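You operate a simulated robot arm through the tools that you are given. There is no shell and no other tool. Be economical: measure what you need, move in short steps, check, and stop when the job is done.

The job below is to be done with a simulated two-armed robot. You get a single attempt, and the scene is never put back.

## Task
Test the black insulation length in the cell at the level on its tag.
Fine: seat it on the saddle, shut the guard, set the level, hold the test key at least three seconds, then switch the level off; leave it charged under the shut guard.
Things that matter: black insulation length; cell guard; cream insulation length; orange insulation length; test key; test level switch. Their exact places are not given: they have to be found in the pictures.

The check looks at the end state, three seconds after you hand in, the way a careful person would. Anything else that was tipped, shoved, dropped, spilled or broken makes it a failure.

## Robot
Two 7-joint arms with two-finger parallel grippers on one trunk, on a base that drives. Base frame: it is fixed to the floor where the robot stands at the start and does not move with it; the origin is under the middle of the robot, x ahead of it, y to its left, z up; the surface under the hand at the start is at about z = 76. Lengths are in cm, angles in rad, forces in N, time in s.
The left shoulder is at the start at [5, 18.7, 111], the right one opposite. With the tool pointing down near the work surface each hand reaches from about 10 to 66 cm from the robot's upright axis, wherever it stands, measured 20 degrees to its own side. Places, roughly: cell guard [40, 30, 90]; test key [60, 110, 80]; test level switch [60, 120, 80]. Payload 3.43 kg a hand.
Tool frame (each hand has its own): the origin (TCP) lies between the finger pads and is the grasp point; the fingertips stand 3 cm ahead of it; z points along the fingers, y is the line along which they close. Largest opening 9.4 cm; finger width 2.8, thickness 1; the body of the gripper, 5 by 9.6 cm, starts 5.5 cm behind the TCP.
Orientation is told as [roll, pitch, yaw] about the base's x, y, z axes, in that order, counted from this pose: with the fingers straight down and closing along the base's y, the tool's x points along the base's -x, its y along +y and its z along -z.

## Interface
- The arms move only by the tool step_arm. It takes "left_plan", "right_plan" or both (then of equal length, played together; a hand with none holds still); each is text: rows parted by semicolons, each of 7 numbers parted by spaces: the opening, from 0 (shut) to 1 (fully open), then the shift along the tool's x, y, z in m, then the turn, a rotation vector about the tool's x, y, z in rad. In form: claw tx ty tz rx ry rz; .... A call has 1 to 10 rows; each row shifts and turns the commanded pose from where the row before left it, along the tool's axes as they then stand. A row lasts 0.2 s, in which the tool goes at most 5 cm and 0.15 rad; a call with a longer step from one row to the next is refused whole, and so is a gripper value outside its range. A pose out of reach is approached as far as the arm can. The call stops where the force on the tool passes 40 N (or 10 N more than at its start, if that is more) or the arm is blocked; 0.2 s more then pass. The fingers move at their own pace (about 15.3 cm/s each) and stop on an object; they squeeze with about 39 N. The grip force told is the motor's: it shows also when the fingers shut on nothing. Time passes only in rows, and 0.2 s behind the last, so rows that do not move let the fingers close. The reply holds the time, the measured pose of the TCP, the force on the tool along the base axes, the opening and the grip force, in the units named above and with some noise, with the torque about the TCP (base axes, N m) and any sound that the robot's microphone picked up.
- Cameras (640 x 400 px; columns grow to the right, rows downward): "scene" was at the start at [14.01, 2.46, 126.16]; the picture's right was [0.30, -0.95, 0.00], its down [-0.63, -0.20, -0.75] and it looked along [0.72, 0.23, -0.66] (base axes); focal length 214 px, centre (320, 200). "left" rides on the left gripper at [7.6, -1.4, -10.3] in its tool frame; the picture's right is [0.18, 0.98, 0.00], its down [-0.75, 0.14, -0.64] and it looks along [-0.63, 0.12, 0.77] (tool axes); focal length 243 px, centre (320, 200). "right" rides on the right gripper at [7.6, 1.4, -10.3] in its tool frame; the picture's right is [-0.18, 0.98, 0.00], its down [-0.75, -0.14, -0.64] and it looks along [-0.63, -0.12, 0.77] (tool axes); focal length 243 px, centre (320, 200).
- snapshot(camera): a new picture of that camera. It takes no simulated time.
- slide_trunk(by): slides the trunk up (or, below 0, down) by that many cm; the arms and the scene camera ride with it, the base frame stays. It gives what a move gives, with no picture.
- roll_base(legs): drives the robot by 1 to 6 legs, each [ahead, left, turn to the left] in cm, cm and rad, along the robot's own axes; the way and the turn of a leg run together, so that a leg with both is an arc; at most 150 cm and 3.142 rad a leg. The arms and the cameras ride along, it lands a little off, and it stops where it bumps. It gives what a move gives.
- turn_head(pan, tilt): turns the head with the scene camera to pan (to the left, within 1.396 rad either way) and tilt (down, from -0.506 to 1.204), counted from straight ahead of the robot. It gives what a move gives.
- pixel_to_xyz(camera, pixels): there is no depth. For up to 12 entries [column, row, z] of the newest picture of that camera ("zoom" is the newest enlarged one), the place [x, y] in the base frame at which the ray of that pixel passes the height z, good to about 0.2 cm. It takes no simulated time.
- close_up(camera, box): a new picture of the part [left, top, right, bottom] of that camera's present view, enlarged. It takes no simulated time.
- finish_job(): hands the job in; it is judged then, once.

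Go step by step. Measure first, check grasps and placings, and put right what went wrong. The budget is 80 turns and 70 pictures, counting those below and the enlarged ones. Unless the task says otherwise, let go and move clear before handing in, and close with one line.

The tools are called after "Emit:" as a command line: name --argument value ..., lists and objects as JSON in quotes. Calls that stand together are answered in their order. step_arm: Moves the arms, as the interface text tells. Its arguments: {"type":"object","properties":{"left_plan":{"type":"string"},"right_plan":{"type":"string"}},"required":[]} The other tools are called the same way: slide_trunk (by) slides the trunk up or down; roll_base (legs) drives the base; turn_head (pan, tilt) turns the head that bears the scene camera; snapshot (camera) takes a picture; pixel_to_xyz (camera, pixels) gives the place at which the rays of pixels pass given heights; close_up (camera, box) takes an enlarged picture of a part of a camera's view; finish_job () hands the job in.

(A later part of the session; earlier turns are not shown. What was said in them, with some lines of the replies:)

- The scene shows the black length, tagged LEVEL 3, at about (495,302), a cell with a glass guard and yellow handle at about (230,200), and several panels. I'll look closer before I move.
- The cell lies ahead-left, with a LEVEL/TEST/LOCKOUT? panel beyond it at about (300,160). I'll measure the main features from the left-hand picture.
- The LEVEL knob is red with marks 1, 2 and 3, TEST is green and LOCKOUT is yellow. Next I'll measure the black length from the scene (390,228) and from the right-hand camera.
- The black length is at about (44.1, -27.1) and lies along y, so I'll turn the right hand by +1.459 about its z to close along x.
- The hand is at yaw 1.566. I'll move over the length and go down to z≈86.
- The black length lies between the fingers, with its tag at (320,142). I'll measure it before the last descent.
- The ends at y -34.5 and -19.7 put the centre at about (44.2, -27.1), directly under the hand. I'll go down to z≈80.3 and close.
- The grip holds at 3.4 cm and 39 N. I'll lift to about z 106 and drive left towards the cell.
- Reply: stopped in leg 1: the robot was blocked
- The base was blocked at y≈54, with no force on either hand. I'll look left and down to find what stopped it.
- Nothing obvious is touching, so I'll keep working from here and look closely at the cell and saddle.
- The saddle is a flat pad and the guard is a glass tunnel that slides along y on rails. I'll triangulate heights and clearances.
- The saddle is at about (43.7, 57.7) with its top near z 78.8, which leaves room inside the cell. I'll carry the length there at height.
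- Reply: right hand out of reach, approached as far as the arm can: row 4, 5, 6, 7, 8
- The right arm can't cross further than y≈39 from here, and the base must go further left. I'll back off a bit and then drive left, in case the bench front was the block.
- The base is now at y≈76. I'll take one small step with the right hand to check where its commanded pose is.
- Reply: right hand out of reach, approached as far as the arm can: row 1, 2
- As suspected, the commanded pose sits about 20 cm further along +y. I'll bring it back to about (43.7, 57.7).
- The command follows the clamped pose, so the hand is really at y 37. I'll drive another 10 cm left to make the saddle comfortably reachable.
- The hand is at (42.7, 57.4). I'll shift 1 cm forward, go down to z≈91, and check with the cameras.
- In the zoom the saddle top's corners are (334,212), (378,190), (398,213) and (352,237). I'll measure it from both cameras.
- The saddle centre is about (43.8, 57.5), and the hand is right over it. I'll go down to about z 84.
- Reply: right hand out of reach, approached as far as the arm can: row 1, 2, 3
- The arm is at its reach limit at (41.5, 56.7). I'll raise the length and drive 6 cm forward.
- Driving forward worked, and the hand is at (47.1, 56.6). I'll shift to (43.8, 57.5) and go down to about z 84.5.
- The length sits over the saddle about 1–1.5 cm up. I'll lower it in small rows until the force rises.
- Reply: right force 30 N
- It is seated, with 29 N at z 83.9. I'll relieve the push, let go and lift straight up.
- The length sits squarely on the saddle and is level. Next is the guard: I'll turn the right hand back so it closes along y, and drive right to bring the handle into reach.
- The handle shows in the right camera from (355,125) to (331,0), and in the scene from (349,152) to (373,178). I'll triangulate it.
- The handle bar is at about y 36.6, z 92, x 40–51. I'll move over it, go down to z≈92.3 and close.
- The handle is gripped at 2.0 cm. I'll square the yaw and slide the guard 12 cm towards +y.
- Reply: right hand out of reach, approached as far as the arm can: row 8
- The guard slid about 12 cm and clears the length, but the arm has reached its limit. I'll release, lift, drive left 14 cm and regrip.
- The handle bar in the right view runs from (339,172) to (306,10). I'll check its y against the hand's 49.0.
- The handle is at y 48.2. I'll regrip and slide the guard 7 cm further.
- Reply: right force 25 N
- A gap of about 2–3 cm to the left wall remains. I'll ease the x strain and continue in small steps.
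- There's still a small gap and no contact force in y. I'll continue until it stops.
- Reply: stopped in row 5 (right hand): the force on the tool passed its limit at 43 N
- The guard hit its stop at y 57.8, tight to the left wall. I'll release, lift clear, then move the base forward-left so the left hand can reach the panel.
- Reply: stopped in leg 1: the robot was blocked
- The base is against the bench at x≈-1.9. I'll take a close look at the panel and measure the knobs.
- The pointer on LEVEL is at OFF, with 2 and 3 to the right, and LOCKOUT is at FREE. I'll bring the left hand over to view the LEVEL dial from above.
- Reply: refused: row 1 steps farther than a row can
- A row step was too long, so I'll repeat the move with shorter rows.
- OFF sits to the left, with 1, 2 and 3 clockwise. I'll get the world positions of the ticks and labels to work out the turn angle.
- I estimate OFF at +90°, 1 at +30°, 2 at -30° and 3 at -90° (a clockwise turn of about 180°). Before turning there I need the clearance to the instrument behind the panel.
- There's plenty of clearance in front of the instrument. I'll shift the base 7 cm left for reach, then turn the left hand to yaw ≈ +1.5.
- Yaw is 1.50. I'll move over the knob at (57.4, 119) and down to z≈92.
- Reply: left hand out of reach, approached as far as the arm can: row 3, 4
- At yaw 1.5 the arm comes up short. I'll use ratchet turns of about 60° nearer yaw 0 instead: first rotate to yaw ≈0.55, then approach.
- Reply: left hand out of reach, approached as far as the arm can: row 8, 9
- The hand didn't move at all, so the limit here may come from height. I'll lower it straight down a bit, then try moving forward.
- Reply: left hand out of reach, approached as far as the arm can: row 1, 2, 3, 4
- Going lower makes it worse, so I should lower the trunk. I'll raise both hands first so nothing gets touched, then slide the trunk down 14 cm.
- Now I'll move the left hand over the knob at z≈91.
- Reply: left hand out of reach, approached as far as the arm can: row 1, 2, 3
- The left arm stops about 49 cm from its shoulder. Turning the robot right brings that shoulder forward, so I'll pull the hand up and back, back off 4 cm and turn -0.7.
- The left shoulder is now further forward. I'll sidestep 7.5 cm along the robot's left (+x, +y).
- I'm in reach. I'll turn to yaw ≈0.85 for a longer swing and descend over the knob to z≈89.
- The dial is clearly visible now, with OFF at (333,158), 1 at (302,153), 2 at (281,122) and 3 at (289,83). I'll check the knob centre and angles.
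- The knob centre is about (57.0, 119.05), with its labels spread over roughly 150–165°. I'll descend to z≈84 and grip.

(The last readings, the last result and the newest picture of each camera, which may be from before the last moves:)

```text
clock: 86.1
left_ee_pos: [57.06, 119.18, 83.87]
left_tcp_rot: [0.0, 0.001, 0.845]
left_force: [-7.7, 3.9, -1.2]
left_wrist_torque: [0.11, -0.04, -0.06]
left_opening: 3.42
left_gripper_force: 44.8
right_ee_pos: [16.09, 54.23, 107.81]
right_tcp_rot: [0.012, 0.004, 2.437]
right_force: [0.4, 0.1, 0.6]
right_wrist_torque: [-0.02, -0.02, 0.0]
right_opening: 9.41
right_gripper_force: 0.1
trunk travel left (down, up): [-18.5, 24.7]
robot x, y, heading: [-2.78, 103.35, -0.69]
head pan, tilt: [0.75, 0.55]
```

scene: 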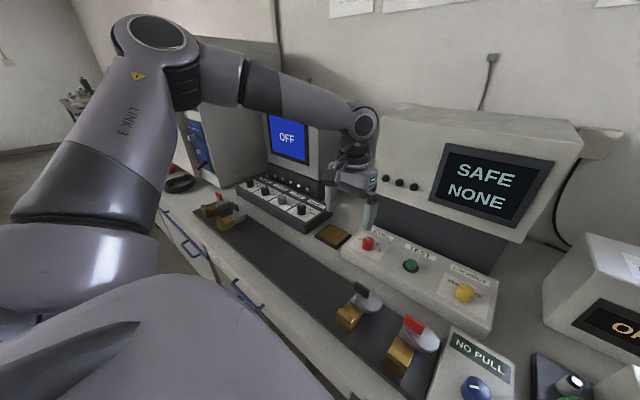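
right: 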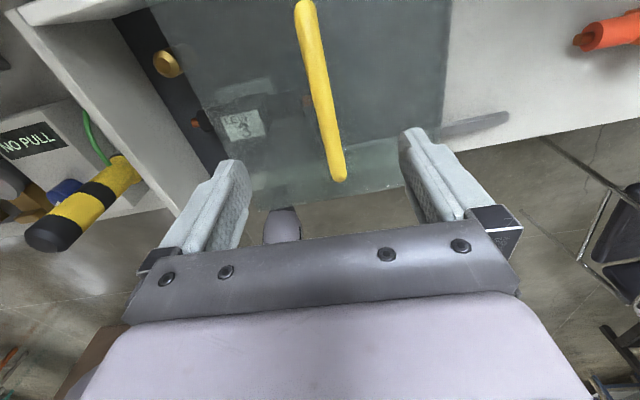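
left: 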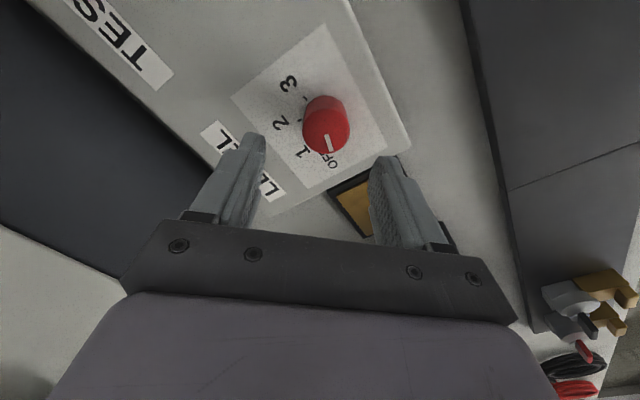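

The knob is gripped at 3.4 cm. I'll turn clockwise, +1.4 about tool z.

Emit:
step_arm --left_plan "0 0 0 0 0 0 0.14; 0 0 0 0 0 0 0.14; 0 0 0 0 0 0 0.14; 0 0 0 0 0 0 0.14; 0 0 0 0 0 0 0.14; 0 0 0 0 0 0 0.14; 0 0 0 0 0 0 0.14; 0 0 0 0 0 0 0.14; 0 0 0 0 0 0 0.14; 0 0 0 0 0 0 0.14"

Emit:
snapshot --camera "left"

```text
clock: 88.3
left_ee_pos: [57.0, 118.78, 83.74]
left_tcp_rot: [-0.004, -0.001, -0.558]
left_force: [-4.0, -20.9, -12.8]
left_wrist_torque: [-0.07, -0.32, 0.05]
left_opening: 3.37
left_gripper_force: 45.0
right_ee_pos: [16.11, 54.01, 107.67]
right_tcp_rot: [0.011, 0.002, 2.437]
right_force: [0.6, 0.0, 0.0]
right_wrist_torque: [-0.01, 0.03, 0.0]
right_opening: 9.41
right_gripper_force: 0.1
trunk travel left (down, up): [-18.5, 24.7]
robot x, y, heading: [-2.26, 103.53, -0.692]
head pan, tilt: [0.75, 0.55]
```

```text
15 pictures are left
```

left: 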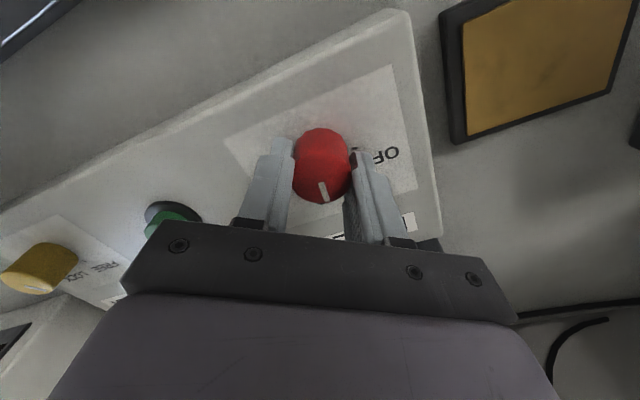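

The knob turned with the hand by 80°, so the pointer is between 1 and 2. I'll carry on by about 1.3 rad, easing the side force.

Emit:
step_arm --left_plan "0 -0.001 -0.0017 -0.001 0 0 0.13; 0 0 0 0 0 0 0.13; 0 0 0 0 0 0 0.13; 0 0 0 0 0 0 0.13; 0 0 0 0 0 0 0.13; 0 0 0 0 0 0 0.13; 0 0 0 0 0 0 0.13; 0 0 0 0 0 0 0.13; 0 0 0 0 0 0 0.13; 0 0 0 0 0 0 0.13"

Emit:
snapshot --camera "left"

```text
clock: 90.5
left_ee_pos: [56.89, 118.72, 83.99]
left_tcp_rot: [-0.005, -0.003, -1.854]
left_force: [-30.4, -10.8, -20.8]
left_wrist_torque: [0.25, -0.97, 1.34]
left_opening: 3.36
left_gripper_force: 44.7
right_ee_pos: [16.04, 54.01, 107.79]
right_tcp_rot: [0.012, 0.003, 2.438]
right_force: [-0.6, -0.9, 0.5]
right_wrist_torque: [0.0, -0.03, -0.02]
right_opening: 9.42
right_gripper_force: 0.0
trunk travel left (down, up): [-18.5, 24.7]
robot x, y, heading: [-2.45, 103.54, -0.692]
head pan, tilt: [0.75, 0.55]
```

```text
14 pictures are left
```

left: 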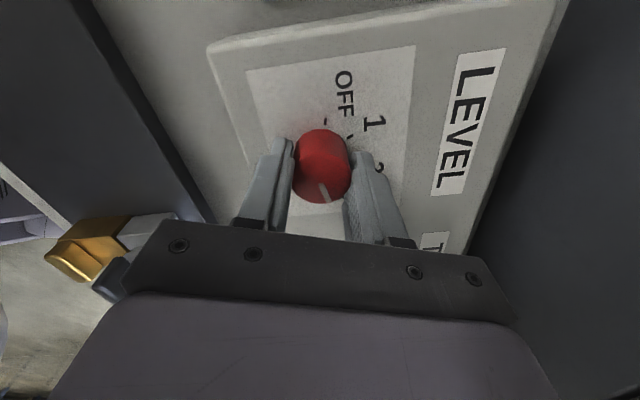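

The wrist torque of 1.3 N m suggests the end stop at 3. I'll release, rise, and check the pointer and display.

Emit:
step_arm --left_plan "0.3 0 0 0 0 0 0; 0.6 0 0 0 0 0 0; 0.7 0 0 0 0 0 0; 0.7 0 0 -0.03 0 0 0; 0.7 0 0 -0.03 0 0 0; 0.7 0 0 -0.02 0 0 0; 0.7 0 0 0 0 0 0"

Emit:
close_up --camera "left" --box '[200, 30, 440, 180]'

Emit:
turn_head --pan 0.9 --tilt 0.6

Emit:
snapshot --camera "scene"

```text
clock: 92.1
left_ee_pos: [57.13, 118.82, 92.16]
left_tcp_rot: [0.002, 0.0, -1.855]
left_force: [0.8, -0.7, 0.2]
left_wrist_torque: [0.0, 0.01, -0.01]
left_opening: 6.56
left_gripper_force: 0.0
right_ee_pos: [16.15, 54.1, 107.79]
right_tcp_rot: [0.014, 0.004, 2.437]
right_force: [-0.7, -0.9, 0.2]
right_wrist_torque: [0.02, -0.01, 0.0]
right_opening: 9.4
right_gripper_force: 0.0
trunk travel left (down, up): [-18.5, 24.7]
robot x, y, heading: [-2.43, 103.53, -0.695]
head pan, tilt: [0.75, 0.55]
```

```text
2.67 times, centred on (320, 105) of left
```

zoom: 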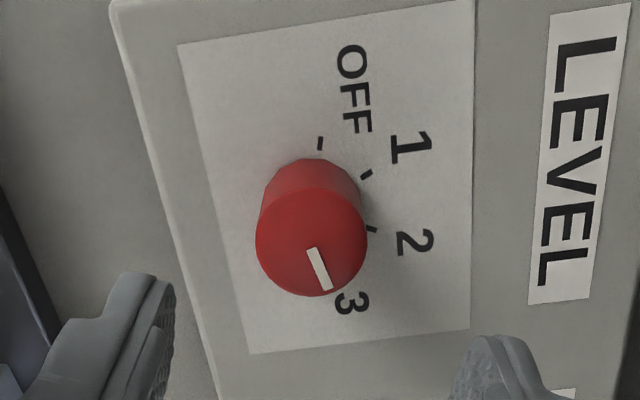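

```text
clock: 92.8
left_ee_pos: [57.03, 118.75, 91.97]
left_tcp_rot: [0.001, -0.001, -1.854]
left_force: [-0.3, 0.8, 0.0]
left_wrist_torque: [0.0, 0.01, 0.0]
left_opening: 6.59
left_gripper_force: 0.0
right_ee_pos: [16.05, 54.05, 107.74]
right_tcp_rot: [0.011, 0.003, 2.437]
right_force: [0.1, 0.5, 0.8]
right_wrist_torque: [-0.01, 0.03, 0.0]
right_opening: 9.37
right_gripper_force: 0.1
trunk travel left (down, up): [-18.5, 24.7]
robot x, y, heading: [-2.22, 103.71, -0.692]
head pan, tilt: [0.901, 0.6]
```

```text
12 pictures are left
```

scene: 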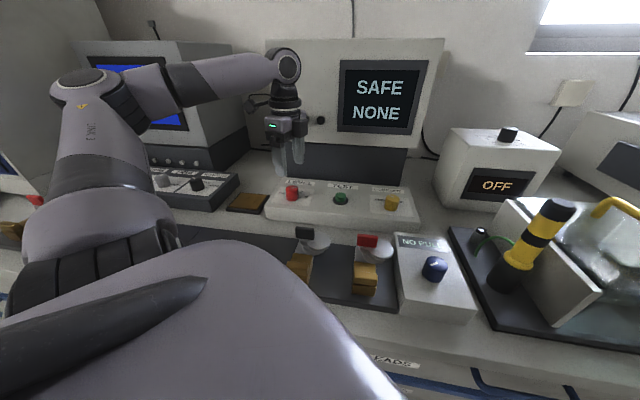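

The pointer stands at 3. Now for the TEST key: I'll turn the hand back, close the fingers, and move near the green button to measure it.

Emit:
step_arm --left_plan "0.5 0 0 -0.02 0 0 -0.15; 0 0 0 0 0 0 -0.15; 0 0 0 0 0 0 -0.15; 0 0 0 0 0 0 -0.15; 0 0 0 0 0 0 -0.15; 0 0 0 0 0 0 -0.15; 0 0 0 0 0 0 -0.15; 0 0 0 0 0 0 -0.15; 0 0 0 0 0 0 -0.15; 0 0 0 0 0 0 -0.15"

Emit:
step_arm --left_plan "0 -0.001 -0.032 0 0 0 0; 0 -0.001 -0.032 0 0 0 0; 0 -0.001 -0.032 0 0 0 0; 0 -0.001 -0.032 0 0 0 0; 0 0 0 0 0 0 0"

Emit:
snapshot --camera "left"

```text
clock: 95.0
left_ee_pos: [57.02, 118.76, 93.91]
left_tcp_rot: [-0.001, -0.004, -0.352]
left_force: [0.9, -0.1, 0.3]
left_wrist_torque: [0.01, 0.01, -0.01]
left_opening: 0.01
left_gripper_force: 33.0
right_ee_pos: [16.22, 54.05, 107.75]
right_tcp_rot: [0.012, 0.004, 2.437]
right_force: [0.2, -0.2, -0.9]
right_wrist_torque: [0.0, 0.01, 0.01]
right_opening: 9.41
right_gripper_force: 0.0
trunk travel left (down, up): [-18.5, 24.7]
robot x, y, heading: [-2.29, 103.59, -0.69]
head pan, tilt: [0.901, 0.6]
```

```text
clock: 96.2
left_ee_pos: [52.85, 106.56, 94.04]
left_tcp_rot: [0.0, -0.002, -0.355]
left_force: [-0.6, -0.3, 0.0]
left_wrist_torque: [0.0, 0.0, 0.01]
left_opening: 0.0
left_gripper_force: 33.0
right_ee_pos: [16.11, 54.05, 107.89]
right_tcp_rot: [0.012, 0.003, 2.438]
right_force: [0.7, -0.7, -0.4]
right_wrist_torque: [0.0, 0.02, 0.03]
right_opening: 9.38
right_gripper_force: 0.0
trunk travel left (down, up): [-18.5, 24.7]
robot x, y, heading: [-2.44, 103.68, -0.697]
head pan, tilt: [0.901, 0.6]
```

```text
11 pictures are left
```

left: 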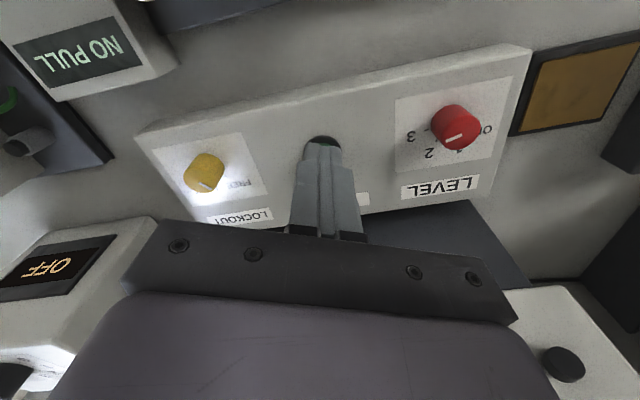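

The fingers hide the green key, but the front rim of its ring shows at (322,138). I'll compute its position.

Emit:
pixel_to_xyz --camera "left" --pixels '[[321, 135, 80.3], [304, 145, 80.3], [341, 148, 80.3], [205, 160, 83], [455, 118, 83], [457, 132, 83]]'

```text
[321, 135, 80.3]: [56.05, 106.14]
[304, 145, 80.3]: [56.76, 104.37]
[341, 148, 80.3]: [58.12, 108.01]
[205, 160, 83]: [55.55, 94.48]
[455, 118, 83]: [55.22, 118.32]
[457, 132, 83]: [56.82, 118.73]
```

The key is at about (57.7, 106.0). I'll move over it and go down to z≈86.5 (tips at 83.5).

Emit:
step_arm --left_plan "0 -0.0232 0.0055 0 0 0 0; 0 -0.0232 0.0055 0 0 0 0; 0 0 0 0.03 0 0 0; 0 0 0 0.03 0 0 0; 0 0 0 0.015 0 0 0; 0 0 0 0 0 0 0"

Emit:
close_up --camera "scene" --box '[260, 60, 460, 235]'

```text
clock: 97.6
left_ee_pos: [57.75, 106.16, 86.44]
left_tcp_rot: [-0.002, -0.001, -0.356]
left_force: [0.2, 0.6, 0.1]
left_wrist_torque: [-0.04, 0.02, -0.01]
left_opening: 0.01
left_gripper_force: 32.6
right_ee_pos: [16.12, 54.19, 107.8]
right_tcp_rot: [0.011, 0.003, 2.437]
right_force: [0.4, 0.0, -0.1]
right_wrist_torque: [0.02, -0.02, -0.01]
right_opening: 9.38
right_gripper_force: 0.1
trunk travel left (down, up): [-18.5, 24.7]
robot x, y, heading: [-2.66, 103.28, -0.689]
head pan, tilt: [0.901, 0.6]
```

```text
2.29 times, centred on (360, 148) of scene
```

zoom: 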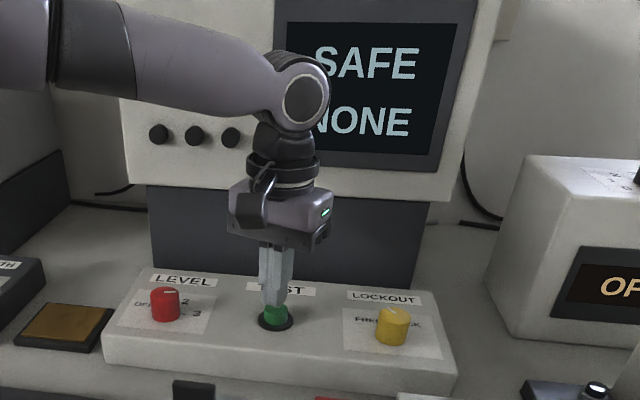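

The tips are just over the green key. I'll press in 3 mm rows, with a short hold to read force and sound.

Emit:
step_arm --left_plan "0 0 0 0.004 0 0 0; 0 0 0 0.003 0 0 0; 0 0 0 0.003 0 0 0; 0 0 0 0.003 0 0 0"

```text
clock: 98.6
left_ee_pos: [57.64, 106.1, 85.22]
left_tcp_rot: [-0.001, -0.002, -0.354]
left_force: [-0.5, 0.4, 0.9]
left_wrist_torque: [0.01, 0.0, -0.01]
left_opening: 0.0
left_gripper_force: 32.9
right_ee_pos: [16.08, 54.02, 107.71]
right_tcp_rot: [0.013, 0.002, 2.437]
right_force: [-0.3, -0.6, 0.6]
right_wrist_torque: [-0.01, -0.03, -0.03]
right_opening: 9.39
right_gripper_force: 0.0
trunk travel left (down, up): [-18.5, 24.7]
robot x, y, heading: [-2.76, 103.63, -0.694]
head pan, tilt: [0.901, 0.6]
```

No contact yet at z 85.2, so I'll continue pressing down.

Emit:
step_arm --left_plan "0 0 0 0.003 0 0 0; 0 0 0 0.003 0 0 0; 0 0 0 0.003 0 0 0; 0 0 0 0.003 0 0 0; 0 0 0 0 0 0 0"

```text
clock: 99.8
left_ee_pos: [57.68, 106.09, 84.55]
left_tcp_rot: [-0.001, -0.011, -0.356]
left_force: [2.5, 5.4, 30.7]
left_wrist_torque: [0.2, -0.03, 0.01]
left_opening: 0.0
left_gripper_force: 33.1
right_ee_pos: [15.92, 54.07, 107.87]
right_tcp_rot: [0.01, 0.006, 2.438]
right_force: [0.0, 0.4, 0.4]
right_wrist_torque: [0.01, 0.01, -0.03]
right_opening: 9.41
right_gripper_force: 0.0
trunk travel left (down, up): [-18.5, 24.7]
robot x, y, heading: [-2.46, 103.6, -0.695]
head pan, tilt: [0.901, 0.6]
```

The key is pressed with about 30 N at z 84.55. I'll hold it and check the display.

Emit:
close_up --camera "scene" --box '[260, 60, 460, 235]'

Emit:
step_arm --left_plan "0 0 0 0 0 0 0; 0 0 0 0 0 0 0; 0 0 0 0 0 0 0; 0 0 0 0 0 0 0; 0 0 0 0 0 0 0; 0 0 0 0 0 0 0; 0 0 0 0 0 0 0; 0 0 0 0 0 0 0; 0 0 0 0 0 0 0; 0 0 0 0 0 0 0"

Emit:
step_arm --left_plan "0 0 0 0 0 0 0; 0 0 0 0 0 0 0; 0 0 0 0 0 0 0; 0 0 0 0 0 0 0; 0 0 0 0 0 0 0; 0 0 0 0 0 0 0; 0 0 0 0 0 0 0; 0 0 0 0 0 0 0; 0 0 0 0 0 0 0; 0 0 0 0 0 0 0"

Emit:
close_up --camera "scene" --box '[260, 60, 460, 235]'

```text
2.29 times, centred on (360, 148) of scene
```

zoom: 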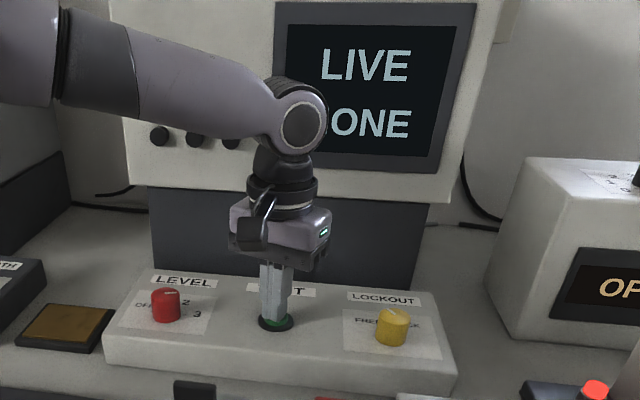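

```text
clock: 102.0
left_ee_pos: [57.65, 106.11, 84.54]
left_tcp_rot: [-0.002, -0.009, -0.356]
left_force: [6.6, 4.1, 31.8]
left_wrist_torque: [0.16, -0.19, 0.03]
left_opening: 0.0
left_gripper_force: 32.6
right_ee_pos: [15.88, 53.99, 107.85]
right_tcp_rot: [0.011, 0.006, 2.437]
right_force: [-1.4, 0.2, -0.4]
right_wrist_torque: [0.04, -0.02, 0.05]
right_opening: 9.4
right_gripper_force: 0.1
trunk travel left (down, up): [-18.5, 24.7]
robot x, y, heading: [-2.48, 103.5, -0.687]
head pan, tilt: [0.901, 0.6]
```

```text
clock: 104.2
left_ee_pos: [57.62, 105.97, 84.52]
left_tcp_rot: [-0.001, -0.011, -0.356]
left_force: [5.1, 3.0, 31.4]
left_wrist_torque: [0.09, -0.17, 0.02]
left_opening: 0.0
left_gripper_force: 33.5
right_ee_pos: [15.94, 54.12, 107.79]
right_tcp_rot: [0.01, 0.008, 2.439]
right_force: [0.3, -0.2, 0.1]
right_wrist_torque: [0.02, -0.01, 0.0]
right_opening: 9.42
right_gripper_force: 0.0
trunk travel left (down, up): [-18.5, 24.7]
robot x, y, heading: [-2.55, 103.46, -0.692]
head pan, tilt: [0.901, 0.6]
```

```text
2.29 times, centred on (360, 148) of scene
```

zoom: 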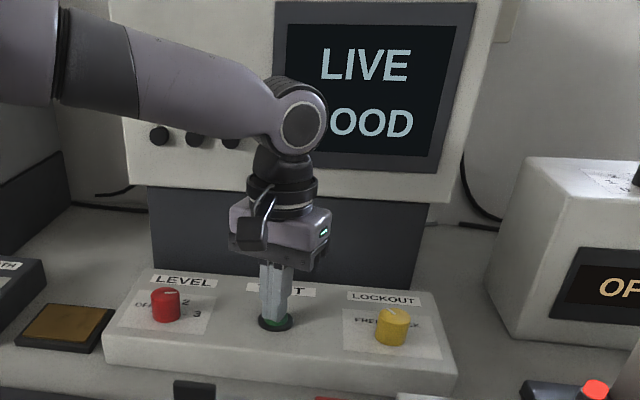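

The display reads LIVE / GOOD. I'll release the key, lift, and return over the LEVEL knob.

Emit:
step_arm --left_plan "0 0 0 -0.045 0 0 0; 0 0 0 -0.045 0 0 0; 0.3 0.0168 0.0397 0 0 0 0; 0.7 0.0168 0.0397 0 0 0 0; 0.7 0.0168 0.0397 0 0 0 0; 0.7 0 0 0 0 0 0.15; 0.7 0 0 0 0 0 0.15; 0.7 0 0 0 0 0 0.15; 0.7 0 0 0 0 0 0.15; 0.7 0 0 0 0 0 0.15"

Emit:
step_arm --left_plan "0.7 0 0 0 0 0 0.15; 0.7 0 0 0 0 0 0.15; 0.7 0 0 0 0 0 0.15; 0.7 0 0 0 0 0 0.15; 0.7 0 0 0 0 0 0.14; 0.7 0 0 0 0 0 0"

Emit:
snapshot --camera "left"

```text
clock: 106.4
left_ee_pos: [57.1, 118.96, 93.11]
left_tcp_rot: [0.0, -0.003, -1.108]
left_force: [0.9, -0.5, 0.1]
left_wrist_torque: [0.0, 0.01, 0.0]
left_opening: 6.57
left_gripper_force: 0.1
right_ee_pos: [16.14, 54.02, 107.76]
right_tcp_rot: [0.012, 0.004, 2.437]
right_force: [-1.2, 0.6, -0.5]
right_wrist_torque: [-0.01, 0.0, 0.01]
right_opening: 9.4
right_gripper_force: 0.1
trunk travel left (down, up): [-18.5, 24.7]
robot x, y, heading: [-2.7, 103.55, -0.697]
head pan, tilt: [0.901, 0.6]
```

```text
clock: 107.8
left_ee_pos: [57.02, 119.0, 93.0]
left_tcp_rot: [0.002, 0.0, -1.846]
left_force: [-0.6, -0.4, -0.2]
left_wrist_torque: [-0.04, 0.01, -0.05]
left_opening: 6.57
left_gripper_force: 0.0
right_ee_pos: [16.05, 54.15, 107.83]
right_tcp_rot: [0.012, 0.003, 2.437]
right_force: [-0.2, -0.3, -1.0]
right_wrist_torque: [-0.01, 0.02, 0.0]
right_opening: 9.4
right_gripper_force: 0.0
trunk travel left (down, up): [-18.5, 24.7]
robot x, y, heading: [-2.68, 103.22, -0.7]
head pan, tilt: [0.901, 0.6]
```

```text
7 pictures are left
```

left: 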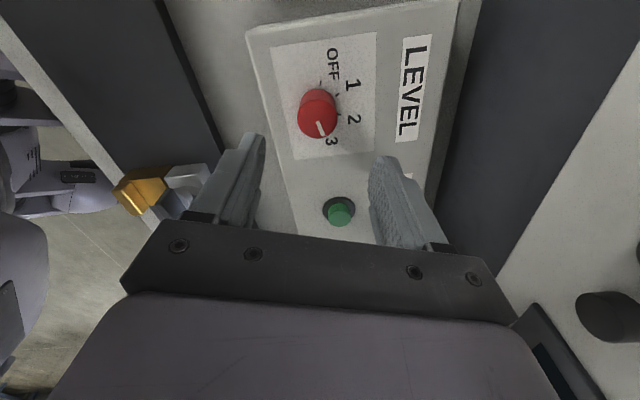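

The hand is over the knob at yaw -1.85. I'll descend, grip, and turn back counter-clockwise to OFF.

Emit:
step_arm --left_plan "0.7 0 0 0.03 0 0 0; 0.7 0 0 0.03 0 0 0; 0.7 0 0 0.031 0 0 0; 0.7 0 0 0 0 0 0; 0 0 0 0 0 0 0; 0 0 0 0 0 0 0; 0 0 0 0 0 0 0"

Emit:
step_arm --left_plan "0 0 0 0 0 0 -0.14; 0 0 0 0 0 0 -0.14; 0 0 0 0 0 0 -0.14; 0 0 0 0 0 0 -0.14; 0 0 0 0 0 0 -0.14; 0 0 0 0 0 0 -0.14; 0 0 0 0 0 0 -0.14; 0 0 0 0 0 0 -0.14; 0 0 0 0 0 0 -0.14; 0 0 0 0 0 0 -0.14"

Emit:
step_arm --left_plan "0 0 0 0 0 0 -0.13; 0 0 0 0 0 0 -0.13; 0 0 0 0 0 0 -0.13; 0 0 0 0 0 0 -0.13; 0 0 0 0 0 0 -0.13; 0 0 0 0 0 0 -0.13; 0 0 0 0 0 0 -0.13; 0 0 0 0 0 0 -0.13; 0 0 0 0 0 0 -0.13; 0 0 0 0 0 0 -0.13"

```text
clock: 109.4
left_ee_pos: [56.87, 119.0, 84.0]
left_tcp_rot: [-0.001, 0.001, -1.847]
left_force: [-12.3, 0.9, -2.4]
left_wrist_torque: [0.45, 0.06, -0.02]
left_opening: 3.36
left_gripper_force: 45.2
right_ee_pos: [16.06, 53.97, 107.77]
right_tcp_rot: [0.011, 0.005, 2.439]
right_force: [-0.4, -0.8, 0.5]
right_wrist_torque: [-0.02, 0.01, -0.03]
right_opening: 9.42
right_gripper_force: 0.1
trunk travel left (down, up): [-18.5, 24.7]
robot x, y, heading: [-2.54, 103.37, -0.692]
head pan, tilt: [0.901, 0.6]
```

```text
clock: 111.4
left_ee_pos: [56.74, 118.99, 83.89]
left_tcp_rot: [-0.005, 0.007, -0.629]
left_force: [-7.5, 2.6, 0.1]
left_wrist_torque: [0.09, -1.1, -0.03]
left_opening: 3.36
left_gripper_force: 44.8
right_ee_pos: [16.17, 54.12, 107.87]
right_tcp_rot: [0.013, 0.005, 2.437]
right_force: [-0.1, -0.2, -0.9]
right_wrist_torque: [0.02, 0.0, 0.0]
right_opening: 9.42
right_gripper_force: 0.2
trunk travel left (down, up): [-18.5, 24.7]
robot x, y, heading: [-2.66, 103.29, -0.694]
head pan, tilt: [0.901, 0.6]
stopped in row 9 (left hand): the force on the tool passed its limit at 40 N (the readings are from after the stop); the commanded pose is now the measured one
```

```text
clock: 113.6
left_ee_pos: [56.74, 118.78, 83.88]
left_tcp_rot: [0.005, 0.011, 0.676]
left_force: [-13.3, -3.8, -1.4]
left_wrist_torque: [-1.56, 0.07, 0.02]
left_opening: 3.36
left_gripper_force: 44.8
right_ee_pos: [15.98, 54.21, 107.87]
right_tcp_rot: [0.013, 0.006, 2.436]
right_force: [0.1, -0.9, 0.0]
right_wrist_torque: [0.01, 0.0, 0.0]
right_opening: 9.39
right_gripper_force: 0.0
trunk travel left (down, up): [-18.5, 24.7]
robot x, y, heading: [-2.35, 103.59, -0.697]
head pan, tilt: [0.901, 0.6]
```

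The turn totals 2.52 rad so far, because one row was cut short. I'll add 0.2 more, then release, lift and look.

Emit:
step_arm --left_plan "0 0 0 0 0 0 -0.1; 0 0 0 0 0 0 -0.1; 0 0 0 0 0 0 0; 0.3 0 0 0 0 0 0; 0.7 0 0 0 0 0 0; 0.7 0 0 0 0 0 0; 0.7 0 0 -0.04 0 0 0; 0.7 0 0 -0.04 0 0 0; 0.7 0 0 0 0 0 0"

Emit:
close_up --camera "left" --box '[220, 40, 420, 190]'

Emit:
snapshot --camera "scene"

```text
clock: 115.6
left_ee_pos: [57.01, 118.92, 91.78]
left_tcp_rot: [0.007, 0.006, 0.871]
left_force: [0.5, -0.9, -0.7]
left_wrist_torque: [0.04, -0.01, 0.0]
left_opening: 6.56
left_gripper_force: 0.1
right_ee_pos: [16.05, 53.95, 107.76]
right_tcp_rot: [0.011, 0.003, 2.436]
right_force: [1.1, 0.0, -0.6]
right_wrist_torque: [0.0, -0.01, 0.0]
right_opening: 9.38
right_gripper_force: 0.0
trunk travel left (down, up): [-18.5, 24.7]
robot x, y, heading: [-2.36, 103.31, -0.697]
head pan, tilt: [0.901, 0.6]
```

```text
2.67 times, centred on (320, 115) of left
```

zoom: 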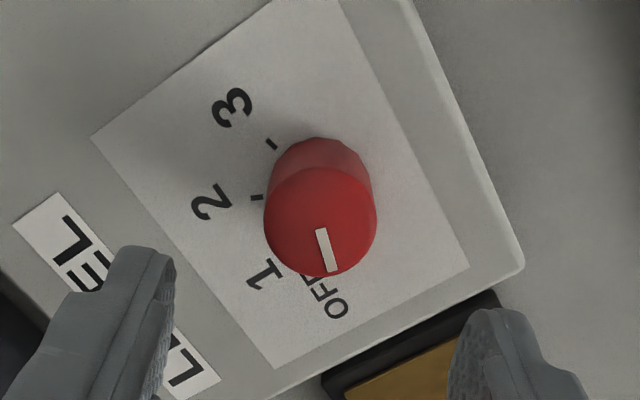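

```text
5 pictures are left
```

scene: 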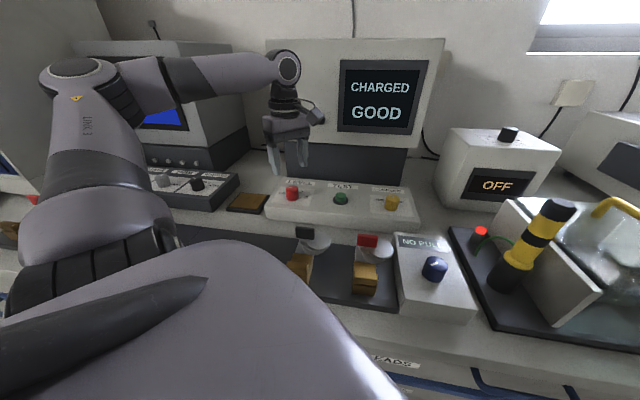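

The pointer is back at OFF and the display reads CHARGED / GOOD. The guard is still shut, so I'll lift the left hand clear.

Emit:
step_arm --left_plan "0.7 0 0 -0.04 0 0 0; 0.7 0 0 -0.04 0 0 0; 0.7 0.02 0.03 -0.02 0 0 0; 0.7 0.02 0.03 0 0 0 0; 0.7 0 0 0 0 0 0"

Emit:
turn_head --pan 0.45 --tilt 0.7

Emit:
snapshot --camera "scene"

```text
clock: 116.8
left_ee_pos: [49.76, 119.68, 101.78]
left_tcp_rot: [0.008, 0.006, 0.873]
left_force: [0.4, -0.2, -0.2]
left_wrist_torque: [-0.01, 0.04, 0.0]
left_opening: 6.58
left_gripper_force: 0.1
right_ee_pos: [16.08, 54.01, 107.74]
right_tcp_rot: [0.012, 0.004, 2.436]
right_force: [0.2, 0.1, 0.4]
right_wrist_torque: [0.04, 0.01, -0.01]
right_opening: 9.41
right_gripper_force: 0.1
trunk travel left (down, up): [-18.5, 24.7]
robot x, y, heading: [-2.19, 103.37, -0.694]
head pan, tilt: [0.901, 0.6]
```

```text
clock: 117.7
left_ee_pos: [49.93, 119.67, 101.65]
left_tcp_rot: [0.008, 0.006, 0.871]
left_force: [-0.1, 1.1, -0.2]
left_wrist_torque: [-0.03, 0.02, -0.01]
left_opening: 6.57
left_gripper_force: 0.0
right_ee_pos: [16.06, 54.01, 107.75]
right_tcp_rot: [0.011, 0.004, 2.439]
right_force: [0.2, 0.5, -0.7]
right_wrist_torque: [0.0, -0.02, 0.0]
right_opening: 9.4
right_gripper_force: 0.0
trunk travel left (down, up): [-18.5, 24.7]
robot x, y, heading: [-2.72, 103.46, -0.691]
head pan, tilt: [0.45, 0.7]
```

```text
4 pictures are left
```

scene: 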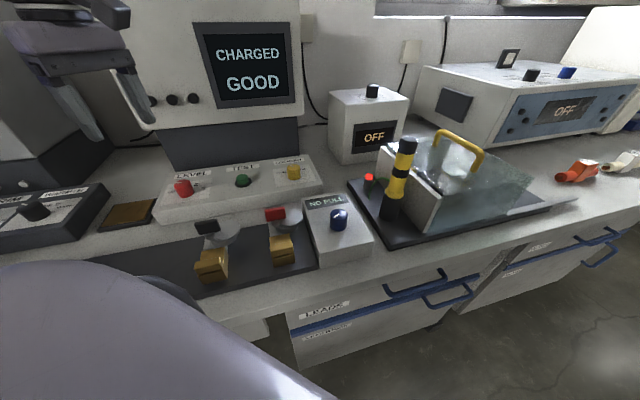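

The guard is shut over the black length, the display reads CHARGED / GOOD with the level at OFF, and both hands are clear. I'm handing in.

Emit:
finish_job

```text
The job is handed in.
```

I tested the black insulation length at level 3, the level on its tag: the display read LIVE / GOOD after I held the test key for over four seconds. The level is back at OFF, and the length is still charged under the shut guard, with both hands clear.
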